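You operate a simulated robot arm through the tools that you are given. There is no shell and no other tool. Be economical: measure what you need, move in short steps, check, and stop when the job is done.

Carry out the task below with a simulated two-armed robot. There is one attempt and no reset: what you move stays moved.

Task
Raise the boom of model crane T and lock it there.
Fine: first slide the orange latch shut and the purple slider to FREE; hold the blue BRAKE lever down while you turn the big green knob till the boom is up; then the slider back to LOCK. Where these are worked on the way, their far stop is far enough and under half their travel is too little: purple slider.
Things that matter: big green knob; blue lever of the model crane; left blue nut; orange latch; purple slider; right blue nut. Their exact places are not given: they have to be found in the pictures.

It is judged by the outcome, as a careful person would: the job done as asked, and still so three seconds after it is handed in. It fails if anything else is knocked over, pushed out of place, dropped, spilled or broken.

Robot
Two 7-joint arms with two-finger parallel grippers on one trunk, on a base that drives. Base frame: it is fixed to the floor where the robot stands at the start and does not move with it; the origin is under the middle of the robot, x ahead of it, y to its left, z up; the surface under the hand at the start is at about z = 1.06. Lengths are in m, angles in degrees, forces in N, time in s.
The left shoulder is at the start at [0.08, 0.131, 0.947], the right one opposite. With the tool pointing down near the work surface each hand reaches from about 0.1 to 0.8 m from the robot's upright axis, wherever it stands, measured 20 degrees to its own side. Places, roughly: big green knob [0.4, -0.3, 1.1]; blue lever of the model crane [0.4, 0, 1.1]; left blue nut [0.5, -0.1, 1.1]; orange latch [0.5, 0, 1.1]; purple slider [0.4, -0.1, 1.1]; right blue nut [0.5, -0.2, 1.1]. Payload 1.57 kg a hand.
The tool frame of a hand sits at the grasp point between the pads (the TCP): z along the fingers, y along the line on which they close. The tips reach 0.03 m beyond it. The gripper opens to 0.11 m. The fingers are 0.024 m wide and 0.012 m thick; the gripper's body (0.048 by 0.112 m) begins 0.078 m behind the TCP.
Orientation is that of the tool frame in the base frame, as a unit quaternion [x, y, z, w]. With the fingers straight down and closing along the base's y, the tool's x points along the base's -x, its y along +y and its z along -z.

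Tools
- The arms move only by the tool play_rows. It takes "left_moves", "right_moves" or both (then of equal length, played together; a hand with none holds still); each is a list that holds one entry, the list of rows, each a list of 7 numbers: the opening, from 0 (shut) to 1 (fully open), then the shift along the tool's x, y, z in m, then the turn, a rotation vector about the tool's x, y, z in degrees. In form: [[[claw, x, y, z, rx, ry, rz], ...]]. A call has 1 to 20 rows; each row shifts and turns the commanded pose from where the row before left it, along the tool's axes as they then stand. A row lasts 0.2 s, in which the tool goes at most 0.05 m and 8.6 degrees; a call with a longer step from one row to the next is refused whole, and so is a gripper value outside its range. Where a pose cannot be reached the arm comes as near as it can. A force on the tool above 40 N (or 10 N above the force at the start of the call, whichever is more), or a blocked arm, ends the call early, and 0.2 s more pass. Each finger travels about 0.108 m/s and halts on what it meets, pressing with about 22 N; the grip force reading is that of the motor and also rises with nothing between the fingers. The clock runs only during rows and for 0.2 s after the last one: add rows that do not move to give the fingers time. The reply holds the time, the measured pose of the TCP, the force on the tool along the base axes, the opening and the grip force, in the units named above and with some noise, with the torque about the TCP (base axes, N m) and any sound that the robot's microphone picked up, and new pictures: "show" is both (left out), scene, wrist or none (wrist: the cameras of the hands that moved).
- Cameras (640 x 400 px; columns grow to the right, rows downward): "scene" is now at [-0.05, -0.0234, 1.4411]; the picture's right is [-0.27, -0.96, 0.00], its down [-0.35, 0.10, -0.93] and it looks along [0.90, -0.25, -0.36] (base axes); focal length 278 px, centre (320, 200). "left" rides on the left gripper at [0.07, -0.016, -0.141] in its tool frame; the picture's right is [0.23, 0.97, 0.00], its down [-0.85, 0.20, -0.48] and it looks along [-0.47, 0.11, 0.88] (tool axes); focal length 222 px, centre (320, 200). "right" rides on the right gripper at [0.07, 0.016, -0.141] in its tool frame; the picture's right is [-0.23, 0.97, 0.00], its down [-0.86, -0.20, -0.48] and it looks along [-0.47, -0.11, 0.88] (tool axes); focal length 222 px, centre (320, 200).
- steer(legs): drives the robot by 1 to 6 legs, each [ahead, left, turn to the left] in m, m and degrees, along the robot's own axes; the way and the turn of a leg run together, so that a leg with both is an arc; at most 1.5 m and 180 degrees a leg. The arms and the cameras ride along, it lands a little off, and it stops where it bumps. It gives what a move gives, and a new picture of the scene camera.
- pan_tilt(pan, tilt): turns the head with the scene camera to pan (to the left, within 109 degrees either way) and tilt (down, from -29 to 69), counted from straight ahead of the robot. It gives what a move gives, and a new picture of the scene camera.
- point_at(camera, pixels): for up to 12 pixels [column, row] of the newest picture of that camera ("zoom" is the newest enlarged one), the place [x, y, z] in the base frame of the surface seen there, good to about 0.002 m. It takes no simulated time.
- inspect(camera, box): a new picture of the part [left, top, right, bottom] of that camera's present view, enlarged. It takes no simulated time.
- job_done(): hands the job in; it is judged then, once.

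Go step by step. Measure first, check grasps and placings, and put right what went wrong. The budget is 80 turns and 260 pictures, counting those below and the enlarged ones. Unless the task says otherwise, let go and move clear before handing in, and close with one line.

The tools are called after "Request:" as name(argument=value, ...) on one line, values as JSON. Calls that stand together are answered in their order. play_rows: Moves the arms, as the interface text tells. Its arguments: {"type":"object","properties":{"left_moves":{"type":"array","items":{"type":"array","items":{"type":"array","items":{"type":"number"}}}},"right_moves":{"type":"array","items":{"type":"array","items":{"type":"array","items":{"type":"number"}}}},"show":{"type":"string","enum":["both","scene","wrist","none"]}},"required":[]} The other tools are called the same way: steer (legs) drives the base; pan_tilt (pan, tilt) turns the head that bears the scene camera; point_at (camera, pixels) gives the place of the surface under pixels of a picture; inspect (camera, box) takes an enlarged picture of a part of a camera's view; job_done () hands the job in.

At the start:

```text
clock: 0.0
left_ee_pos: [0.4288, 0.0569, 1.357]
left_tcp_rot: [0.0, 1.0, 0.0, 0.0]
left_contact_force: [0.5, 0.1, 0.7]
left_wrist_torque: [-0.02, 0.0, 0.0]
left_gripper_width: 0.1098
left_grasp_force: 0.0
right_ee_pos: [0.4349, -0.2704, 1.374]
right_tcp_rot: [0.001, 1.0, 0.0, 0.0]
right_contact_force: [-0.5, -0.2, -0.4]
right_wrist_torque: [-0.04, 0.0, 0.01]
right_gripper_width: 0.1099
right_grasp_force: 0.1
robot x, y, heading: [0.001, -0.0011, -0.3]
head pan, tilt: [-15.4, 21.0]
```

scene: 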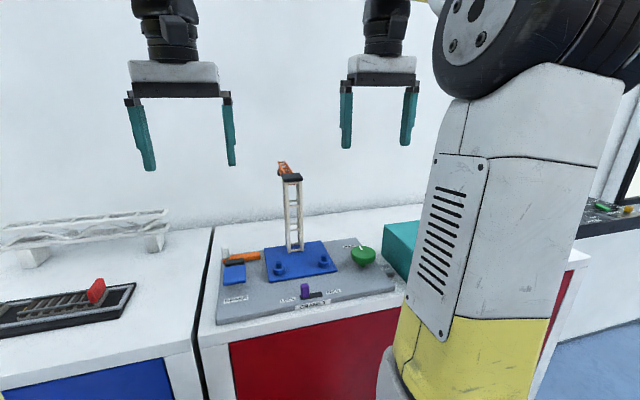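
right: 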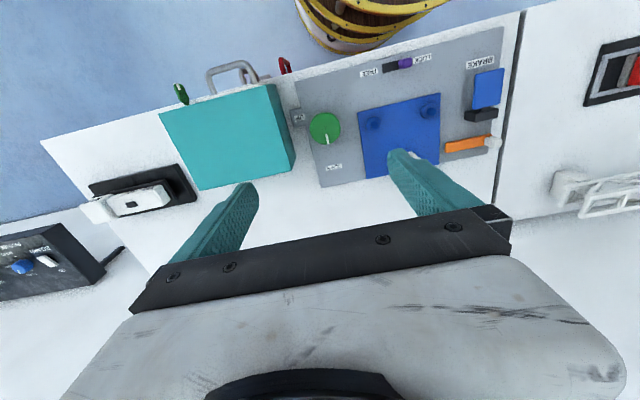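
left: 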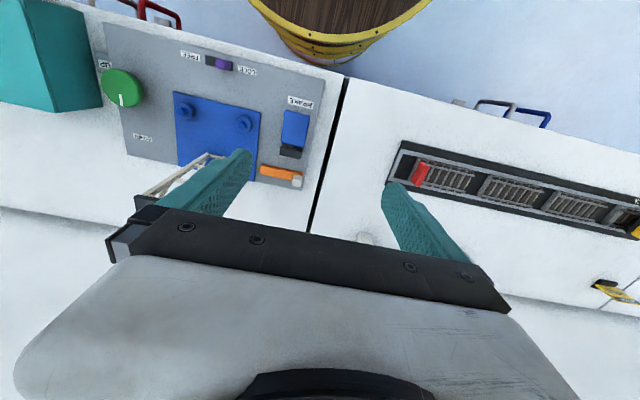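

The crane board lies at about columns 215-395, rows 235-325 of the scene picture. I'll enlarge it from several views before measuring.

Request:
inspect(camera="scene", box=[205, 150, 405, 330])

Request:
inspect(camera="left", box=[90, 20, 350, 200])

Request:
inspect(camera="right", box=[280, 30, 540, 200])

```text
2.22 times, centred on (305, 240) of scene
```

zoom: 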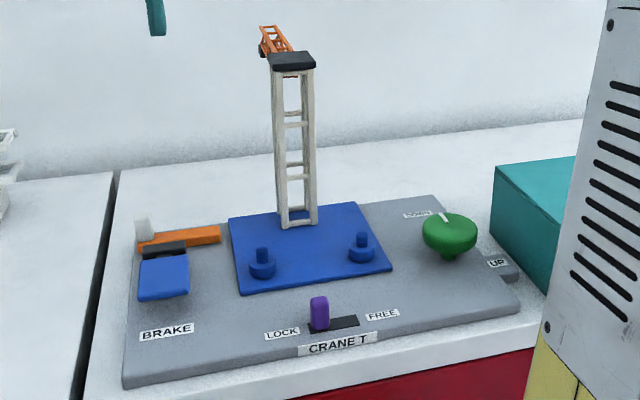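

```text
2.22 times, centred on (220, 110) of left
```

zoom: 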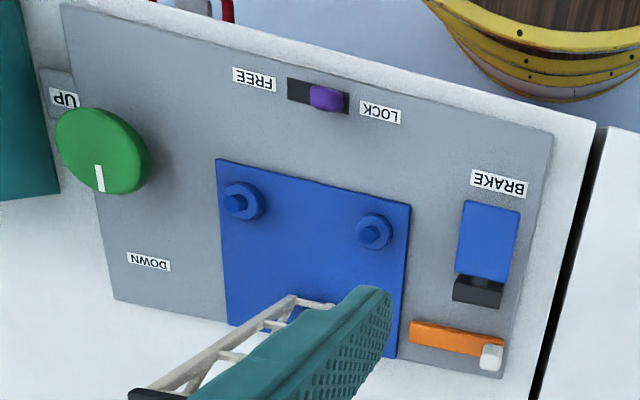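

```text
2.35 times, centred on (410, 115) of right
```

zoom: 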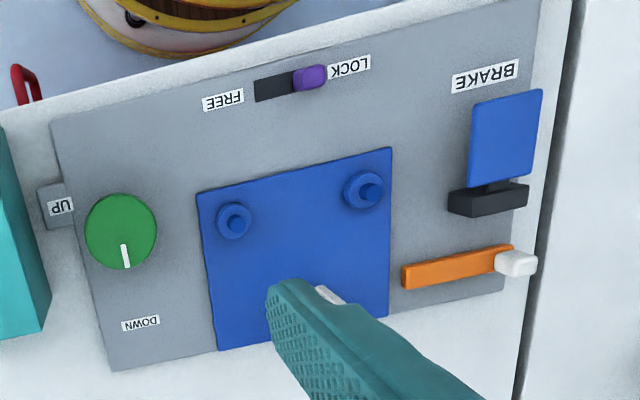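

The right-hand enlargement shows everything: knob (120,230), slider (310,77), lever (505,140), orange latch (455,265) and nuts (235,220) and (365,190). Now I'll measure them.

Request:
point_at(camera="zoom", pixels=[[120, 220], [125, 255], [310, 75], [265, 88], [505, 110], [500, 165], [490, 200], [410, 278], [495, 258], [516, 262], [235, 217], [368, 190]])

Request:
inspect(camera="scene", box=[215, 230, 285, 310])

Request:
inspect(camera="scene", box=[260, 230, 400, 315])

```text
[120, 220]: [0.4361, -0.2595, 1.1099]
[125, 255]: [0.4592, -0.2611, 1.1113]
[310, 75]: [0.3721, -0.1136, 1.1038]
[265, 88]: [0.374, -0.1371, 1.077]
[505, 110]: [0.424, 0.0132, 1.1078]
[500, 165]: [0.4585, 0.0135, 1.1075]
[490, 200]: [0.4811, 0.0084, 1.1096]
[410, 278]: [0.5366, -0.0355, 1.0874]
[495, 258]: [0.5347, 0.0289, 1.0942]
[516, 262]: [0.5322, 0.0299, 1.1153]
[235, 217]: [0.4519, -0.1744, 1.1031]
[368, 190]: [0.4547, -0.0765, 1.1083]
```

```text
5.00 times, centred on (250, 270) of scene
```

zoom: 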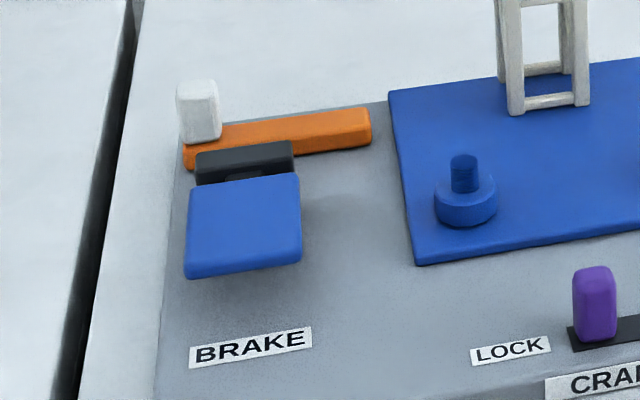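

```text
4.57 times, centred on (330, 272) of scene
```

zoom: 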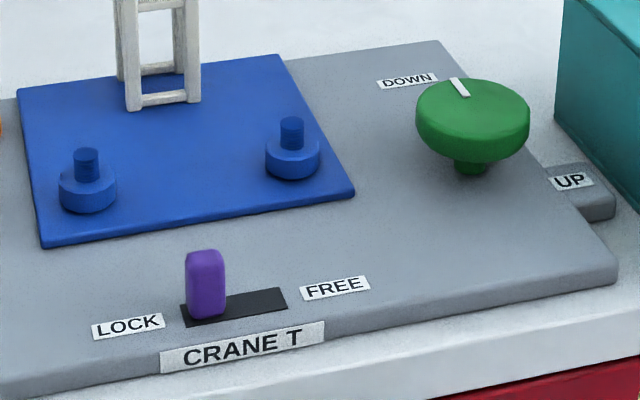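

Next I need a few more points: white latch handle, mast, plate edge, board surface and knob rim.

Request:
point_at(camera="zoom", pixels=[[418, 115], [528, 115], [470, 92], [460, 85], [572, 182], [410, 80], [205, 262], [245, 303], [160, 60], [60, 120], [470, 165], [335, 250]])

Request:
point_at(camera="scene", pixels=[[226, 250], [228, 258], [291, 180], [284, 168], [294, 245], [257, 256], [236, 275], [245, 257], [230, 257], [396, 245]])

Request:
point_at(camera="right", pixels=[[491, 142], [498, 142], [494, 137], [494, 148], [310, 128], [340, 128], [325, 114], [325, 140], [402, 62], [407, 58]])

```text
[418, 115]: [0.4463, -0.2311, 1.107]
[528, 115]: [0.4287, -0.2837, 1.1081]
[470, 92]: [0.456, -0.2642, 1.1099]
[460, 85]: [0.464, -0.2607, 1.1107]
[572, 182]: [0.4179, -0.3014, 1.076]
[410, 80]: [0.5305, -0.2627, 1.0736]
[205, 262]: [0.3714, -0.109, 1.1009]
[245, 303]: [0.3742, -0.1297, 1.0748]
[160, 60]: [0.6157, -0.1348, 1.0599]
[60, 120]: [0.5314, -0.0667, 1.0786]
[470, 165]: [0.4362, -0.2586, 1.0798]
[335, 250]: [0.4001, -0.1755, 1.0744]
```

```text
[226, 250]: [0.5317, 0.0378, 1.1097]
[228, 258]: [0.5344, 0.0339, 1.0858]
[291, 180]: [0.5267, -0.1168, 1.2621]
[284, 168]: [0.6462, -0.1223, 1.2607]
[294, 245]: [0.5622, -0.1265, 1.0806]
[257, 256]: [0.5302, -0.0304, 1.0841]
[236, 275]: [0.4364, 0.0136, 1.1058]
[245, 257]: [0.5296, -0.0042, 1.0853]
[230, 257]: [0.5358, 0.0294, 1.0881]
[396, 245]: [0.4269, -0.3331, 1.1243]
```

```text
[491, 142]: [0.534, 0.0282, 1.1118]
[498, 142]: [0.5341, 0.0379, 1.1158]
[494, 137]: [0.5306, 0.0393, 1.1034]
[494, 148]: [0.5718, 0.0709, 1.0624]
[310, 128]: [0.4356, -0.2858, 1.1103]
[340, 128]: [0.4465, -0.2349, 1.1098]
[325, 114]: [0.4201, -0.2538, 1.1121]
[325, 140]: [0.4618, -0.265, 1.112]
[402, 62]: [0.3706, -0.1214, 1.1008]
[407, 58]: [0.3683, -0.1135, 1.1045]
```

The white handle sits on the latch's outer end at about [0.538, 0.034, 1.116], and the bar points at the blue plate. I'll take the left hand above the handle with fingers part open.

Request:
play_rows(left_moves=[[[0.5, -0.0182, -0.0038, 0.0295, 0, 0, 0], [0.5, -0.0182, -0.0038, 0.0295, 0, 0, 0], [0.5, -0.0182, -0.0038, 0.0295, 0, 0, 0], [0.5, -0.0182, -0.0038, 0.0295, 0, 0, 0], [0.5, -0.0182, -0.0038, 0.0295, 0, 0, 0], [0.5, -0.0182, -0.0038, 0.0295, 0, 0, 0], [0.5, 0, 0, 0, 0, 0, 0]]])

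```text
clock: 1.6
left_ee_pos: [0.5392, 0.0322, 1.1805]
left_tcp_rot: [-0.001, 1.0, 0.0, 0.0]
left_contact_force: [0.9, 0.1, -0.2]
left_wrist_torque: [0.0, -0.02, 0.0]
left_gripper_width: 0.055
left_grasp_force: 0.1
right_ee_pos: [0.4358, -0.2689, 1.3732]
right_tcp_rot: [-0.001, 1.0, -0.001, 0.0]
right_contact_force: [-0.3, -0.4, -0.4]
right_wrist_torque: [-0.01, 0.01, -0.01]
right_gripper_width: 0.1101
right_grasp_force: 0.1
robot x, y, heading: [-0.0031, 0.0008, -0.3]
head pan, tilt: [-15.4, 21.0]
```

scene: 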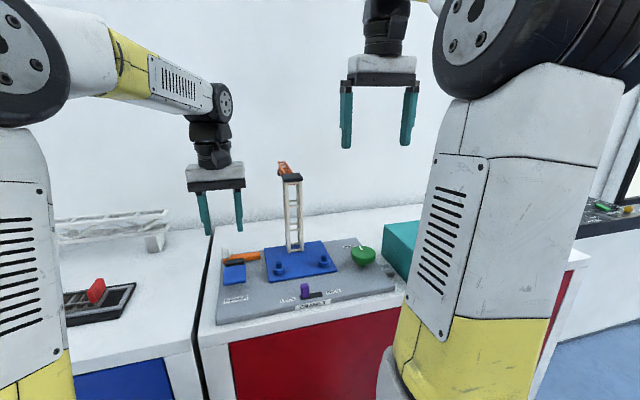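
left: 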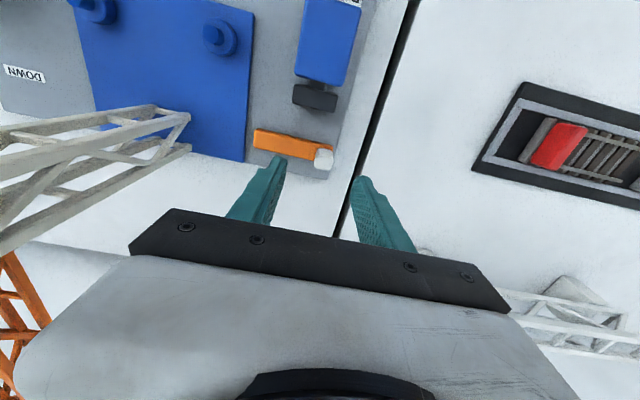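

The hand is above the handle at (323,158). I'll go down and close on it.

Request:
play_rows(left_moves=[[[0.5, 0, 0.002, 0.026, 0, 0, 0], [0.5, 0, 0, 0.026, 0, 0, 0], [0, 0, 0, 0, 0, 0, 0], [0, 0, 0, 0, 0, 0, 0], [0, 0, 0, 0, 0, 0, 0]]], show="wrist")

```text
clock: 2.8
left_ee_pos: [0.5381, 0.0371, 1.1273]
left_tcp_rot: [0.0, 1.0, 0.0, 0.0]
left_contact_force: [0.0, 0.7, -0.5]
left_wrist_torque: [0.04, -0.42, 0.0]
left_gripper_width: 0.0173
left_grasp_force: 31.9
right_ee_pos: [0.4362, -0.2694, 1.3736]
right_tcp_rot: [0.001, 1.0, 0.001, -0.001]
right_contact_force: [-0.2, 0.7, 0.6]
right_wrist_torque: [0.0, 0.0, 0.01]
right_gripper_width: 0.1101
right_grasp_force: 0.0
robot x, y, heading: [0.0052, 0.0023, 0.0]
head pan, tilt: [-15.4, 21.0]
```

left: 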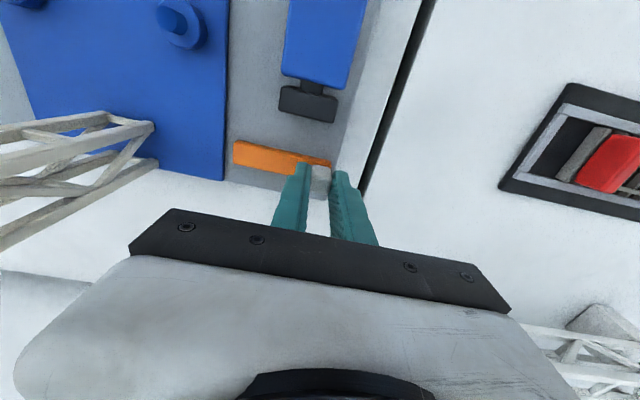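

The handle is gripped (width 0.017). Now I'll pull it towards the plate (−y) in small steps and watch the force.

Request:
play_rows(left_moves=[[[0, 0, -0.006, 0, 0, 0, 0], [0, 0, -0.006, 0, 0, 0, 0], [0, 0, -0.006, 0, 0, 0, 0], [0, 0, -0.006, 0, 0, 0, 0]]])

```text
clock: 3.8
left_ee_pos: [0.537, 0.012, 1.1289]
left_tcp_rot: [0.0, 1.0, 0.001, 0.0]
left_contact_force: [-2.8, -0.7, 4.7]
left_wrist_torque: [0.06, 0.4, 0.03]
left_gripper_width: 0.0171
left_grasp_force: 31.7
right_ee_pos: [0.4348, -0.2695, 1.3762]
right_tcp_rot: [0.0, 1.0, 0.0, 0.0]
right_contact_force: [0.2, -0.4, 0.3]
right_wrist_torque: [-0.01, 0.01, 0.01]
right_gripper_width: 0.11
right_grasp_force: 0.0
robot x, y, heading: [-0.0004, 0.0018, 0.2]
head pan, tilt: [-15.4, 21.0]
```

scene: 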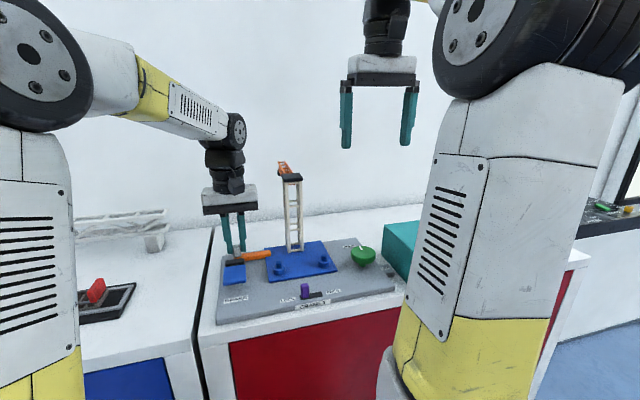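
left: 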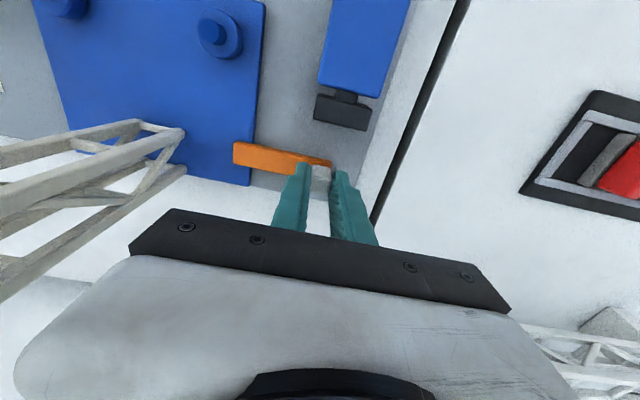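

The latch slides freely and its tip is now over the plate. I'll keep on towards its stop.

Request:
play_rows(left_moves=[[[0, 0, -0.005, 0, 0, 0, 0], [0, 0, -0.005, 0, 0, 0, 0], [0, 0, -0.005, 0, 0, 0, 0], [0, 0, -0.005, 0, 0, 0, 0]]])

```text
clock: 4.7
left_ee_pos: [0.5391, 0.0054, 1.1279]
left_tcp_rot: [-0.004, 1.0, 0.005, 0.0]
left_contact_force: [-4.9, 11.1, 6.7]
left_wrist_torque: [0.05, 0.32, -0.28]
left_gripper_width: 0.017
left_grasp_force: 32.2
right_ee_pos: [0.4361, -0.2671, 1.3752]
right_tcp_rot: [0.0, 1.0, 0.0, 0.0]
right_contact_force: [0.6, -0.6, -0.1]
right_wrist_torque: [-0.01, -0.04, 0.04]
right_gripper_width: 0.1101
right_grasp_force: 0.1
robot x, y, heading: [-0.0034, 0.0011, -0.0]
head pan, tilt: [-15.4, 21.0]
stopped in row 4 (left hand): the force on the tool passed its limit at 44 N (the readings are from after the stop); the commanded pose is now the measured one
```

scene: 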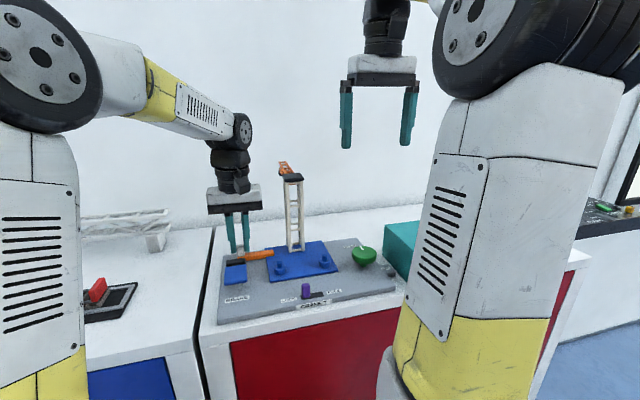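
left: 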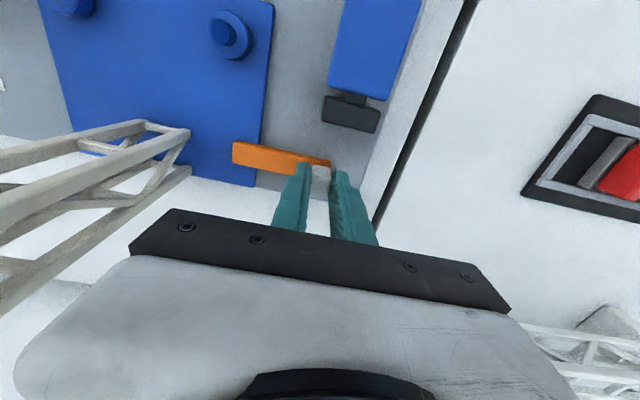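

The latch met its stop after about 0.03 m of travel, 44 N. I'll let go and lift the left hand to park it to the left, while the right hand goes above the slider.

Request:
play_rows(left_moves=[[[0.4, 0, 0, 0, 0, 0, 0], [0.4, 0, 0, 0, 0, 0, 0], [0.4, 0, 0, -0.03, 0, 0, 0], [0.4, 0, 0, -0.04, 0, 0, 0], [0.4, 0.015, 0.02, -0.02, 0, 0, 0], [0.4, 0.03, 0.025, 0, 0, 0, 0], [0.2, 0.03, 0.015, 0, 0, 0, 0], [0, 0.03, 0, 0, 0, 0, 0], [0, 0, 0, 0, 0, 0, 0]]], right_moves=[[[0.5, 0.0091, 0.022, 0.029, 0, 0, 0], [0.5, 0.0091, 0.022, 0.029, 0, 0, 0], [0.5, 0.0091, 0.022, 0.029, 0, 0, 0], [0.5, 0.0091, 0.022, 0.029, 0, 0, 0], [0.5, 0.0091, 0.022, 0.029, 0, 0, 0], [0.5, 0.0091, 0.022, 0.029, 0, 0, 0], [0.5, 0.0091, 0.022, 0.029, 0, 0, 0], [0.5, 0, 0, 0, 0, 0, 0], [0.5, 0, 0, 0, 0, 0, 0]]])

```text
clock: 6.7
left_ee_pos: [0.4342, 0.0622, 1.2179]
left_tcp_rot: [-0.003, 1.0, 0.005, -0.001]
left_contact_force: [0.1, -0.6, -0.3]
left_wrist_torque: [-0.03, -0.01, -0.02]
left_gripper_width: 0.0
left_grasp_force: 21.0
right_ee_pos: [0.3717, -0.1136, 1.1715]
right_tcp_rot: [-0.001, 1.0, 0.0, 0.001]
right_contact_force: [-0.5, 0.1, -0.4]
right_wrist_torque: [0.0, 0.02, -0.01]
right_gripper_width: 0.0549
right_grasp_force: 0.1
robot x, y, heading: [0.0006, -0.0017, 0.1]
head pan, tilt: [-15.4, 21.0]
```

scene: 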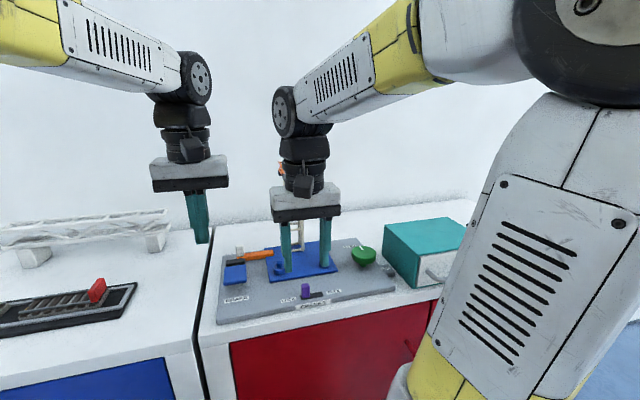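
right: 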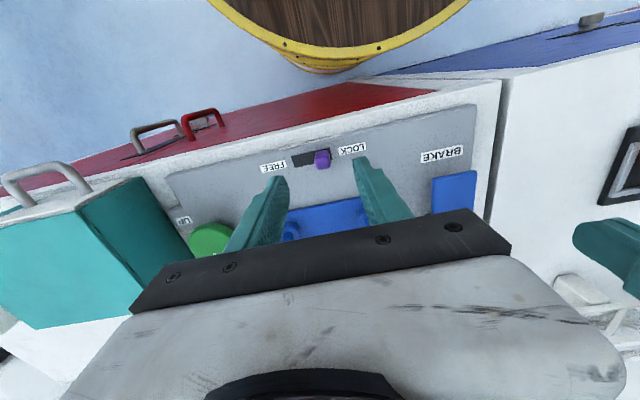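
left: 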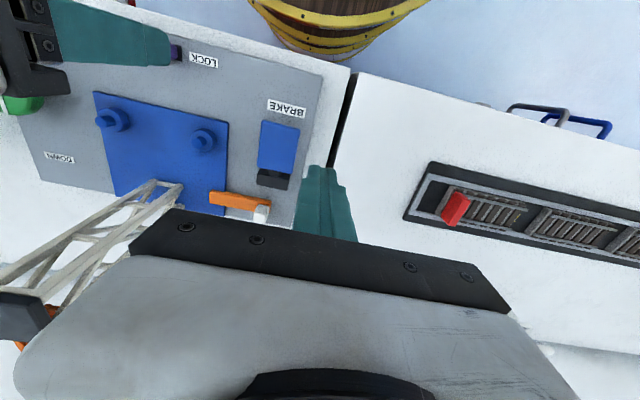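

The latch stays shut over the plate. The purple slider is at (322,158) in the right view, so I'll check its place and slot ends.

Request:
point_at(camera="right", pixels=[[321, 156], [325, 153], [318, 160], [298, 160], [328, 160], [293, 157]])

Request:
inspect(camera="right", box=[240, 120, 400, 220])

```text
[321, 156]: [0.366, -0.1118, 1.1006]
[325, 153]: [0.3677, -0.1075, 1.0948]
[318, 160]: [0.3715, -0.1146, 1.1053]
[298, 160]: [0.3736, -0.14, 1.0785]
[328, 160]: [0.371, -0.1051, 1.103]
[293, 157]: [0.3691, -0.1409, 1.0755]
```

```text
4.00 times, centred on (320, 170) of right
```

zoom: 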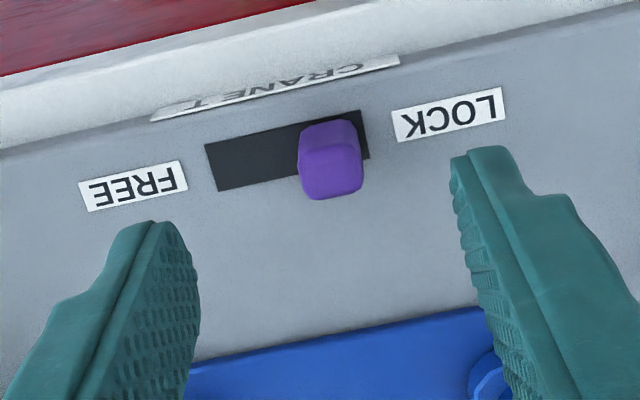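

The nub's centre is about [0.372, −0.111]. I'll go down, close, and pull −y to FREE.

Request:
play_rows(right_moves=[[[0.5, 0, 0.002, 0.028, 0, 0, 0], [0.5, 0, 0, 0.027, 0, 0, 0], [0, 0, 0, 0, 0, 0, 0], [0, 0, 0, 0, 0, 0, 0], [0, 0, 0, 0, 0, 0, 0], [0, 0, -0.006, 0, 0, 0, 0], [0, 0, -0.006, 0, 0, 0, 0], [0, 0, -0.006, 0, 0, 0, 0], [0, 0, -0.005, 0, 0, 0, 0], [0, 0, -0.005, 0, 0, 0, 0]]], show="wrist")

```text
clock: 8.9
left_ee_pos: [0.4321, 0.0644, 1.2184]
left_tcp_rot: [-0.004, 1.0, 0.004, 0.0]
left_contact_force: [0.0, 0.4, 0.5]
left_wrist_torque: [0.0, -0.01, 0.02]
left_gripper_width: 0.0003
left_grasp_force: 21.1
right_ee_pos: [0.3712, -0.1379, 1.1165]
right_tcp_rot: [-0.002, 1.0, 0.002, 0.0]
right_contact_force: [0.0, 23.2, -10.3]
right_wrist_torque: [0.5, -0.03, 0.06]
right_gripper_width: 0.0154
right_grasp_force: 31.1
robot x, y, heading: [-0.0026, 0.0021, 0.1]
head pan, tilt: [-15.4, 21.0]
```

right: 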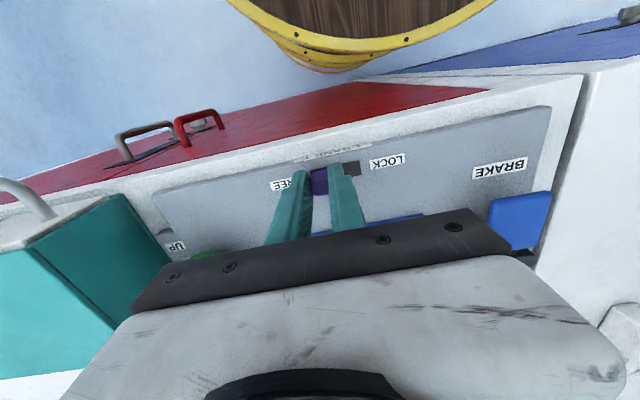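

The slider is at its FREE stop (TCP at y = −0.138, 23 N). I'll let go, take the right hand above the knob turned back by 56°, and take the left hand with shut fingers above the brake lever.

Request:
play_rows(right_moves=[[[0.5, 0, 0, 0, 0, 0, 0], [0.5, 0, 0, 0, 0, 0, 0], [0.5, 0, 0, -0.03, 0, 0, 0], [0.5, 0, 0, -0.03, 0, 0, 0], [0.8, 0, 0, -0.025, 0, 0, 0], [0.8, -0.01725, -0.0305, 0, 0, 0, 0], [0.8, -0.01725, -0.0305, 0, 0, 0, 0], [0.8, -0.01725, -0.0305, 0, 0, 0, 0], [0.8, -0.01725, -0.0305, 0, 0, 0, 0], [0.8, 0, 0, 0, 0, 0, -8], [0.8, 0, 0, 0, 0, 0, -8], [0.8, 0, 0, 0, 0, 0, -8], [0.8, 0, 0, 0, 0, 0, -8], [0.8, 0, 0, 0, 0, 0, -8], [0.8, 0, 0, 0, 0, 0, -8], [0.8, 0, 0, 0, 0, 0, -8], [0.8, 0, 0, 0, 0, 0, 0]]], left_moves=[[[0, 0, 0, 0, 0, 0, 0], [0, 0, 0, 0, 0, 0, 0], [0, 0, 0, 0, 0, 0, 0], [0, 0, 0, 0, 0, 0, 0], [0, 0, 0, 0, 0, 0, 0], [0, 0, 0, 0, 0, 0, 0], [0, 0, 0, 0, 0, 0, 0], [0, 0, 0, 0, 0, 0, 0], [0, 0, 0, 0, 0, 0, 0], [0, 0, 0, 0, 0, 0, 0], [0, 0.001, -0.013, 0.014, 0, 0, 0], [0, 0.001, -0.013, 0.014, 0, 0, 0], [0, 0.001, -0.013, 0.014, 0, 0, 0], [0, 0.001, -0.012, 0.014, 0, 0, 0], [0, 0, 0, 0, 0, 0, 0], [0, 0, 0, 0, 0, 0, 0], [0, 0, 0, 0, 0, 0, 0]]])

```text
clock: 12.5
left_ee_pos: [0.4301, 0.0121, 1.1609]
left_tcp_rot: [-0.003, 1.0, 0.005, 0.0]
left_contact_force: [-0.9, 0.6, 0.2]
left_wrist_torque: [0.0, 0.0, -0.01]
left_gripper_width: 0.0
left_grasp_force: 21.5
right_ee_pos: [0.4404, -0.2619, 1.2013]
right_tcp_rot: [-0.471, 0.882, 0.001, 0.0]
right_contact_force: [0.3, -0.1, -0.5]
right_wrist_torque: [0.01, 0.01, -0.01]
right_gripper_width: 0.0881
right_grasp_force: 0.0
robot x, y, heading: [-0.0007, 0.0021, -0.0]
head pan, tilt: [-15.4, 21.0]
```

scene: 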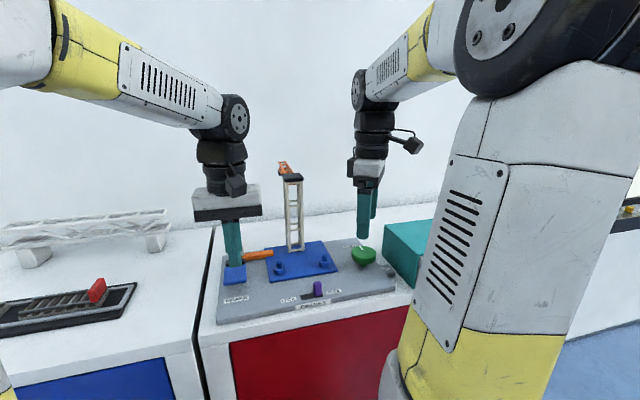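
right: 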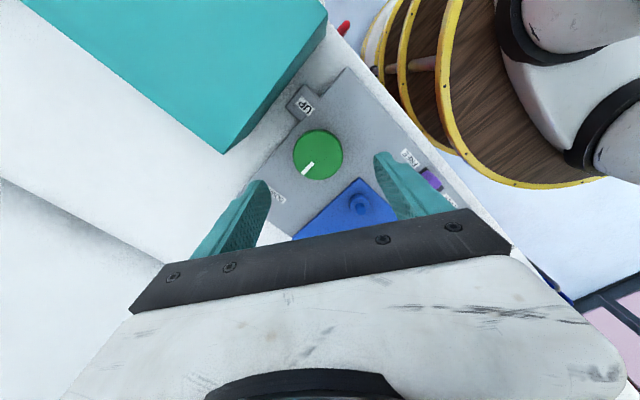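
left: 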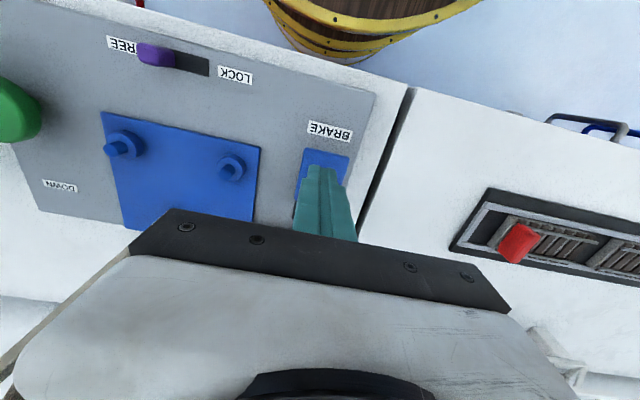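

The slider is at FREE and both hands are above their targets. I'll check the knob's centre, the box height and the lever in these views.

Request:
point_at(camera="right", pixels=[[318, 154], [296, 153], [341, 155], [318, 133], [318, 176], [304, 172], [250, 120], [225, 150], [300, 40]])

Request:
point_at(camera="left", pixels=[[310, 155], [345, 160], [340, 172], [302, 170], [327, 153]])

```text
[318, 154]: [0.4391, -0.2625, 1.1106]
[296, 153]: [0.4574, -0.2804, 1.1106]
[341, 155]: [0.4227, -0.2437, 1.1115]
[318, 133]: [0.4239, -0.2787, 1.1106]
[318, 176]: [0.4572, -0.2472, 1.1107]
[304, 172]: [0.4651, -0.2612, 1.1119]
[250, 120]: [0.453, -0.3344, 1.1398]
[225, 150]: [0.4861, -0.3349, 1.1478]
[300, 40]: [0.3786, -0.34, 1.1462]
```

```text
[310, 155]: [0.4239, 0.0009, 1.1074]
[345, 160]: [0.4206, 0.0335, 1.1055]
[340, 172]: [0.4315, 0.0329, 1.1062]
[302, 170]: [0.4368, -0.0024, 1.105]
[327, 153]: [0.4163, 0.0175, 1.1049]
```

The knob centre is [0.440, −0.262] with radius 0.026, and the lever face is at z = 1.106. I'll press the lever slowly with the left hand and lower the open right hand around the knob.

Request:
play_rows(left_moves=[[[0, 0.003, 0.003, 0.01, 0, 0, 0], [0, 0, 0, 0.01, 0, 0, 0], [0, 0, 0, 0.006, 0, 0, 0], [0, 0, 0, 0.005, 0, 0, 0], [0, 0, 0, 0.005, 0, 0, 0], [0, 0, 0, 0.004, 0, 0, 0]]], right_moves=[[[0.75, 0, 0, 0.02, 0, 0, 0], [0.75, 0, 0, 0.02, 0, 0, 0], [0.75, 0, 0, 0.02, 0, 0, 0], [0.75, 0, 0, 0.02, 0, 0, 0], [0.75, 0, 0, 0, 0, 0, 0], [0.75, 0, 0, 0, 0, 0, 0]]])

```text
clock: 13.9
left_ee_pos: [0.4273, 0.014, 1.1234]
left_tcp_rot: [-0.004, 1.0, 0.005, 0.001]
left_contact_force: [-2.5, 1.1, 19.1]
left_wrist_torque: [0.07, -0.17, -0.18]
left_gripper_width: 0.0
left_grasp_force: 21.3
right_ee_pos: [0.4405, -0.2603, 1.1221]
right_tcp_rot: [-0.47, 0.883, 0.0, 0.0]
right_contact_force: [0.3, -0.4, 1.1]
right_wrist_torque: [0.01, -0.01, 0.02]
right_gripper_width: 0.0823
right_grasp_force: 0.0
robot x, y, heading: [0.0016, 0.0006, -0.0]
head pan, tilt: [-15.4, 21.0]
```

scene: 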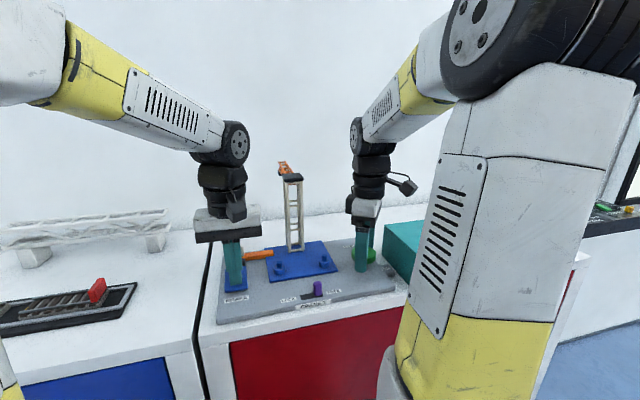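
right: 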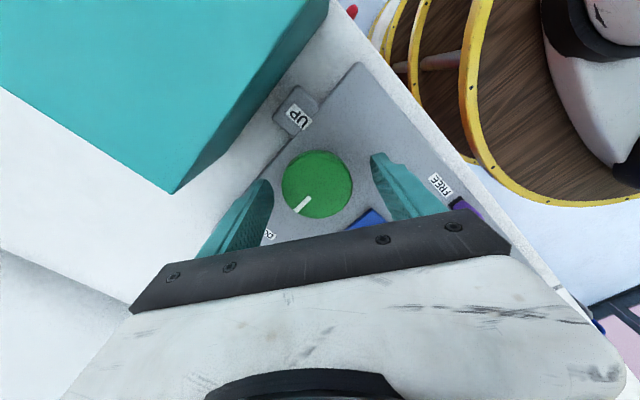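
left: 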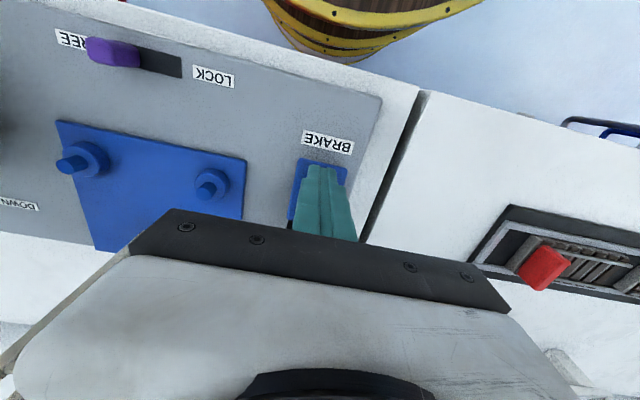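

The lever is down 0.013 m under 19 N. I'll press a little more to find its stop, and close the right fingers on the knob.

Request:
play_rows(left_moves=[[[0, 0, 0, 0.003, 0, 0, 0], [0, 0, 0, 0.003, 0, 0, 0], [0, 0, 0, 0, 0, 0, 0], [0, 0, 0, 0, 0, 0, 0]]], right_moves=[[[0, 0, 0, 0, 0, 0, 0], [0, 0, 0, 0, 0, 0, 0], [0, 0, 0, 0, 0, 0, 0], [0, 0, 0, 0, 0, 0, 0]]])

```text
clock: 14.3
left_ee_pos: [0.4269, 0.016, 1.1239]
left_tcp_rot: [-0.003, 1.0, 0.005, 0.002]
left_contact_force: [-9.6, 2.3, 14.6]
left_wrist_torque: [0.08, 0.12, 0.04]
left_gripper_width: 0.0
left_grasp_force: 21.1
right_ee_pos: [0.4426, -0.2645, 1.1218]
right_tcp_rot: [-0.47, 0.883, -0.003, 0.002]
right_contact_force: [8.8, -5.1, -2.0]
right_wrist_torque: [0.22, 0.28, -0.06]
right_gripper_width: 0.0557
right_grasp_force: 22.1
robot x, y, heading: [-0.0002, 0.0008, -0.2]
head pan, tilt: [-15.4, 21.0]
stopped in row 1 (left hand): the force on the tool passed its limit at 49 N (the readings are from after the stop); the commanded pose is now the measured one
```

scene: 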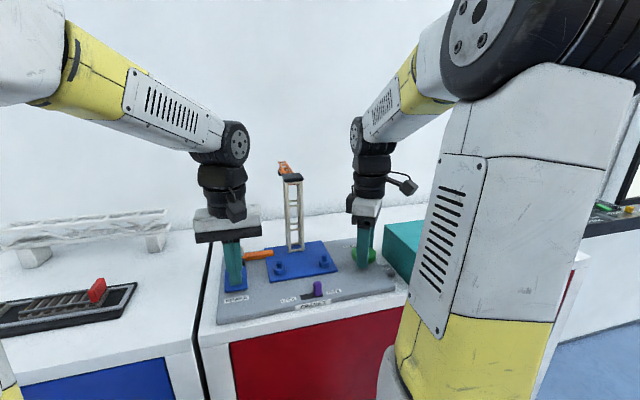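
right: 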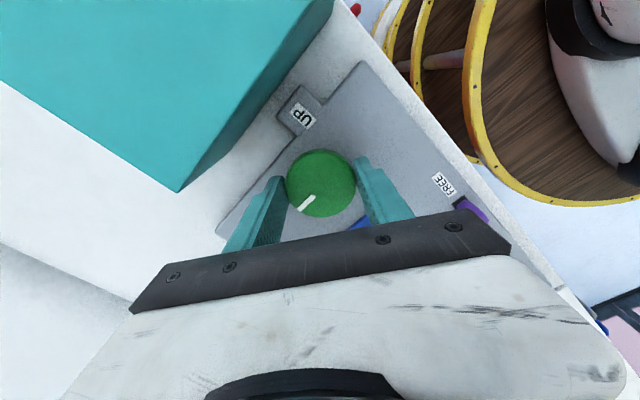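
left: 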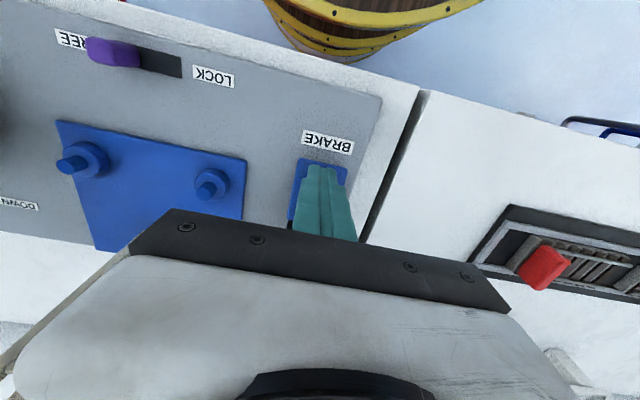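

The lever is at its stop (force leapt to 49 N and the height stayed at 1.124). I'll keep it pressed lightly, finish the grip, and turn the knob clockwise a first 24°.

Request:
play_rows(left_moves=[[[0, 0, 0, 0.0005, 0, 0, 0], [0, 0, 0, 0, 0, 0, 0], [0, 0, 0, 0, 0, 0, 0], [0, 0, 0, 0, 0, 0, 0], [0, 0, 0, 0, 0, 0, 0]]], right_moves=[[[0, 0, 0, 0, 0, 0, 0], [0, 0, 0, 0, 0, 0, 0], [0, 0, 0, 0, 0, 0, 8], [0, 0, 0, 0, 0, 0, 8], [0, 0, 0, 0, 0, 0, 8]]])

```text
clock: 15.4
left_ee_pos: [0.427, 0.0152, 1.1231]
left_tcp_rot: [-0.002, 1.0, 0.005, 0.002]
left_contact_force: [-5.5, 1.7, 10.8]
left_wrist_torque: [0.02, 0.01, 0.07]
left_gripper_width: 0.0
left_grasp_force: 21.6
right_ee_pos: [0.442, -0.2628, 1.1225]
right_tcp_rot: [-0.32, 0.948, -0.002, 0.002]
right_contact_force: [0.6, -0.4, 0.1]
right_wrist_torque: [0.32, 0.29, 0.0]
right_gripper_width: 0.0557
right_grasp_force: 44.5
robot x, y, heading: [-0.0004, 0.0047, 0.0]
head pan, tilt: [-15.4, 21.0]
stopped in row 5 (left hand): the force on the tool passed its limit at 40 N (the readings are from after the stop); the commanded pose is now the measured one
```

scene: 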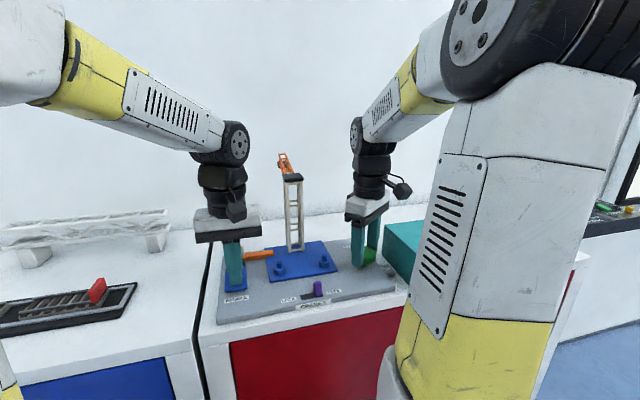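
right: 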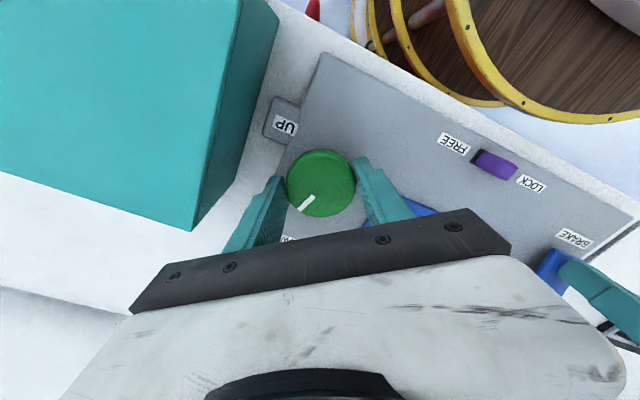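
left: 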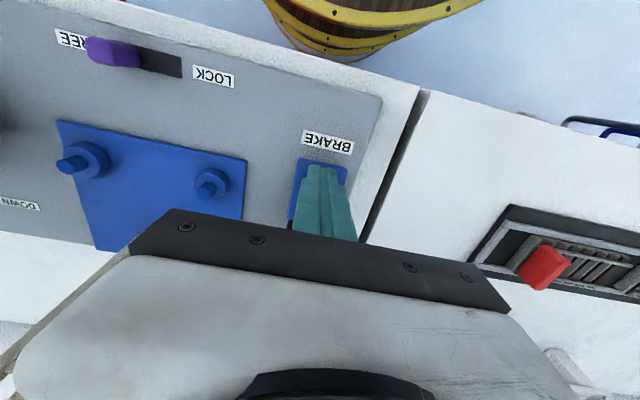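

The boom is rising (280,160) as the knob turns, and the brake is still down at 11 N. I'll go on turning.

Request:
play_rows(left_moves=[[[0, 0, 0, 0, 0, 0, 0], [0, 0, 0, 0, 0, 0, 0], [0, 0, 0, 0, 0, 0, 0], [0, 0, 0, 0, 0, 0, 0], [0, 0, 0, 0, 0, 0, 0], [0, 0, 0, 0, 0, 0, 0]]], right_moves=[[[0, 0, 0, 0, 0, 0, 7], [0, 0, 0, 0, 0, 0, 7], [0, 0, 0, 0, 0, 0, 7], [0, 0, 0, 0, 0, 0, 7], [0, 0, 0, 0, 0, 0, 7], [0, 0, 0, 0, 0, 0, 7]]])

```text
clock: 16.8
left_ee_pos: [0.4282, 0.0142, 1.1228]
left_tcp_rot: [-0.003, 1.0, 0.004, 0.003]
left_contact_force: [-5.2, -4.8, 18.4]
left_wrist_torque: [-0.07, -0.07, -0.24]
left_gripper_width: 0.0002
left_grasp_force: 21.7
right_ee_pos: [0.4411, -0.2631, 1.1214]
right_tcp_rot: [0.042, 0.999, -0.001, 0.002]
right_contact_force: [-5.4, 16.5, -3.5]
right_wrist_torque: [0.23, 0.35, 0.06]
right_gripper_width: 0.0555
right_grasp_force: 45.3
robot x, y, heading: [0.0003, 0.0013, 0.2]
head pan, tilt: [-15.4, 21.0]
```

scene: 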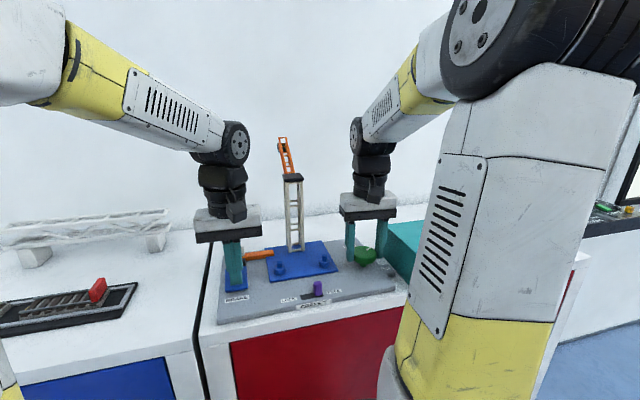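
right: 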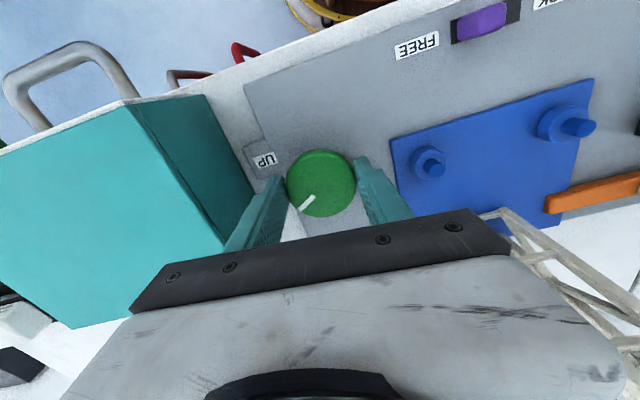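
left: 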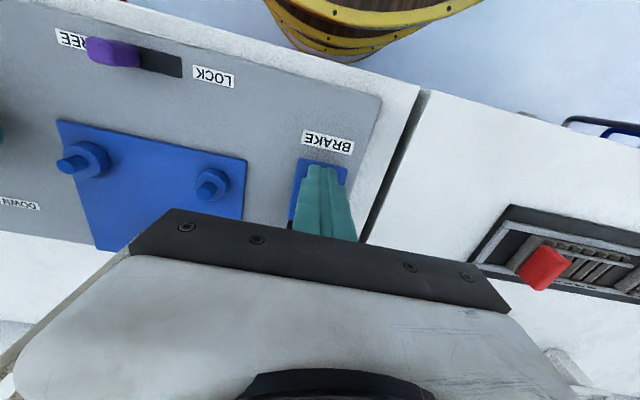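

The boom is about halfway up, with the brake still at its stop. I'll go on turning.

Request:
play_rows(left_moves=[[[0, 0, 0, 0, 0, 0, 0], [0, 0, 0, 0, 0, 0, 0], [0, 0, 0, 0, 0, 0, 0], [0, 0, 0, 0, 0, 0, 0], [0, 0, 0, 0, 0, 0, 0], [0, 0, 0, 0, 0, 0, 0]]], right_moves=[[[0, 0, 0, 0, 0, 0, 7], [0, 0, 0, 0, 0, 0, 7], [0, 0, 0, 0, 0, 0, 7], [0, 0, 0, 0, 0, 0, 7], [0, 0, 0, 0, 0, 0, 7], [0, 0, 0, 0, 0, 0, 7]]])

```text
clock: 18.2
left_ee_pos: [0.4275, 0.0148, 1.1246]
left_tcp_rot: [-0.003, 1.0, 0.004, 0.003]
left_contact_force: [-5.6, -8.7, 21.9]
left_wrist_torque: [-0.26, -0.1, -0.12]
left_gripper_width: 0.0
left_grasp_force: 21.6
right_ee_pos: [0.4419, -0.2609, 1.1222]
right_tcp_rot: [0.398, 0.917, 0.001, 0.003]
right_contact_force: [-2.8, 37.9, -6.9]
right_wrist_torque: [-0.01, 0.42, 0.05]
right_gripper_width: 0.0553
right_grasp_force: 45.0
robot x, y, heading: [-0.0028, -0.0005, 0.0]
head pan, tilt: [-15.4, 21.0]
```

scene: 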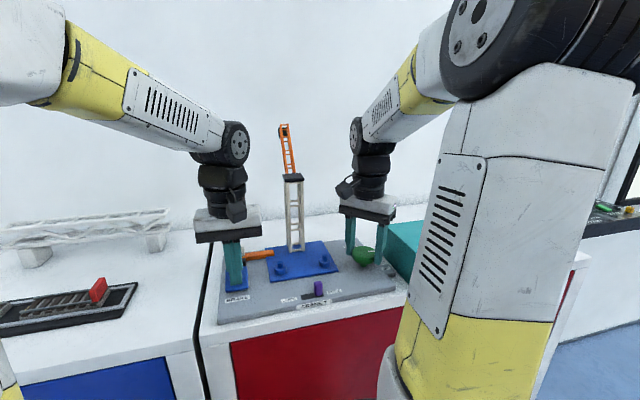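
right: 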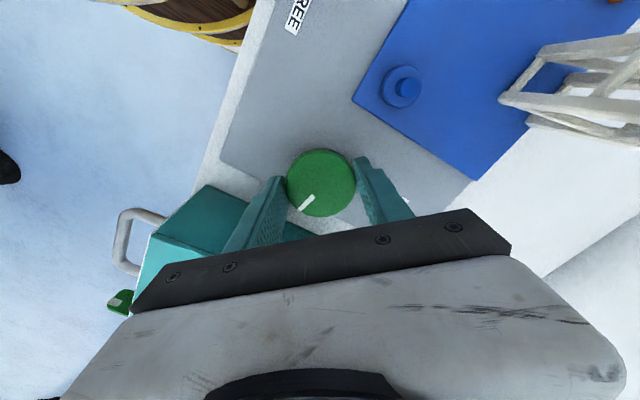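
left: 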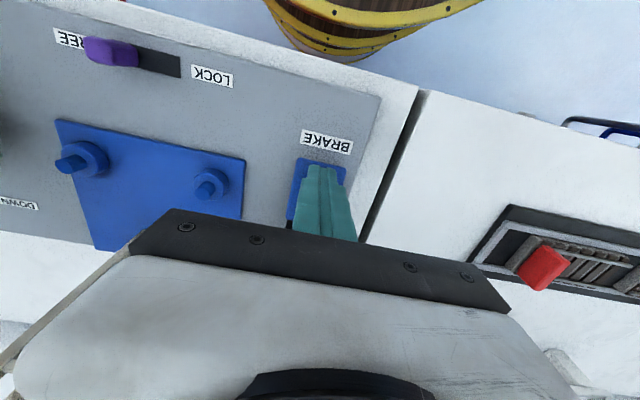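

The boom is nearly upright after about 103°. There is a 38 N sideways push (+y) on the right hand, so I'll ease the hand 2 mm that way and turn on a little.

Request:
play_rows(left_moves=[[[0, 0, 0, 0, 0, 0, 0], [0, 0, 0, 0, 0, 0, 0], [0, 0, 0, 0, 0, 0, 0]]], right_moves=[[[0, 0.0015, 0.0014, 0, 0, 0, 0], [0, 0, 0, 0, 0, 0, 5], [0, 0, 0, 0, 0, 0, 5]]], show="scene")

Request:
inspect(camera="scene", box=[205, 110, 405, 310])

```text
clock: 19.0
left_ee_pos: [0.4268, 0.0165, 1.1232]
left_tcp_rot: [-0.004, 1.0, 0.004, 0.003]
left_contact_force: [-10.3, -3.0, 27.9]
left_wrist_torque: [-0.07, -0.02, 0.03]
left_gripper_width: 0.0
left_grasp_force: 21.1
right_ee_pos: [0.4426, -0.2602, 1.122]
right_tcp_rot: [0.477, 0.879, 0.001, 0.003]
right_contact_force: [5.7, 24.0, -12.8]
right_wrist_torque: [0.48, 0.34, 0.05]
right_gripper_width: 0.0554
right_grasp_force: 45.4
robot x, y, heading: [-0.0004, 0.0003, 0.2]
head pan, tilt: [-15.4, 21.0]
```

scene: 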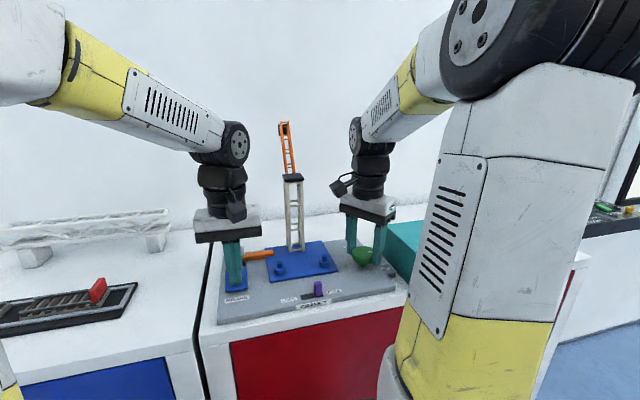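

```text
2.00 times, centred on (305, 210) of scene
```

zoom: 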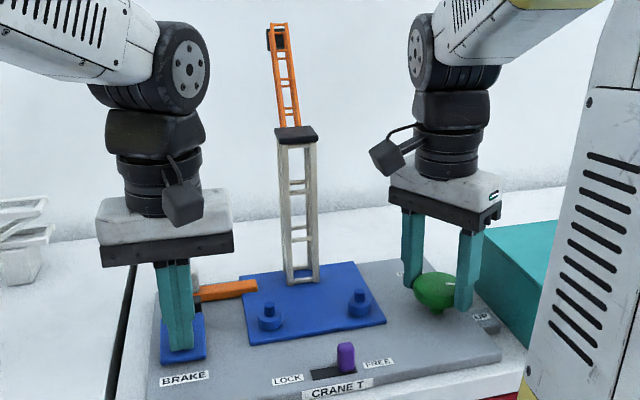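

It is still turning (113°). I'll measure the boom's angle and turn on to the knob's stop.

Request:
point_at(camera="zoom", pixels=[[280, 40], [291, 85], [295, 120]])

Request:
play_rows(left_moves=[[[0, 0, 0, 0, 0, 0, 0], [0, 0, 0, 0, 0, 0, 0]]], right_moves=[[[0, 0.001, 0.001, 0, 0, 0, 5], [0, 0, 0, 0, 0, 0, 5]]])

```text
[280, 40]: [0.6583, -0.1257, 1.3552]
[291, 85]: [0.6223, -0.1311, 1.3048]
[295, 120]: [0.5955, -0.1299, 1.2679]
```

```text
clock: 19.6
left_ee_pos: [0.4287, 0.0154, 1.1223]
left_tcp_rot: [-0.003, 1.0, 0.005, 0.001]
left_contact_force: [-16.0, 4.3, 31.9]
left_wrist_torque: [0.1, 0.05, 0.0]
left_gripper_width: 0.0001
left_grasp_force: 20.7
right_ee_pos: [0.4436, -0.26, 1.1221]
right_tcp_rot: [0.551, 0.835, 0.001, 0.006]
right_contact_force: [13.3, 11.6, -14.3]
right_wrist_torque: [-0.2, 0.13, 0.65]
right_gripper_width: 0.0552
right_grasp_force: 45.3
robot x, y, heading: [0.0011, -0.005, -0.0]
head pan, tilt: [-15.4, 21.0]
```

scene: 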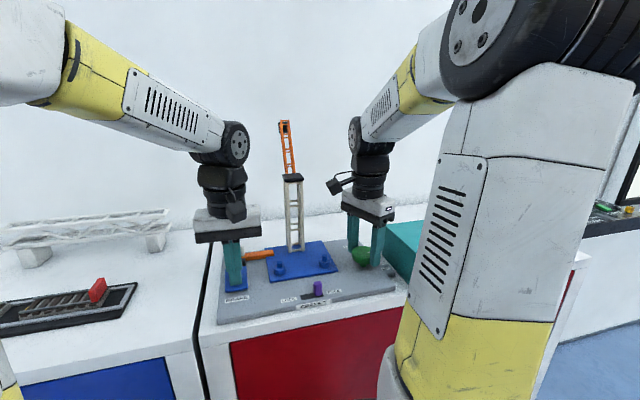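
right: 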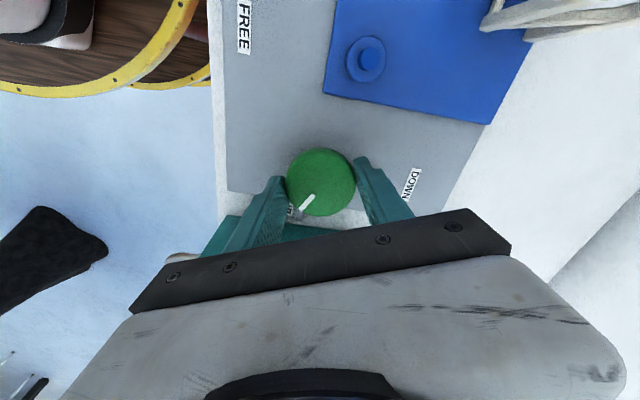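
left: 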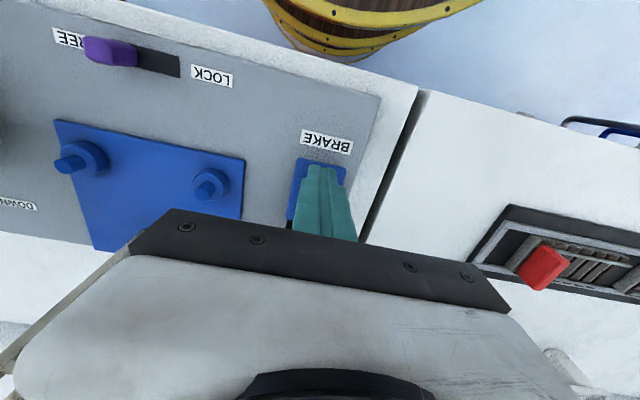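

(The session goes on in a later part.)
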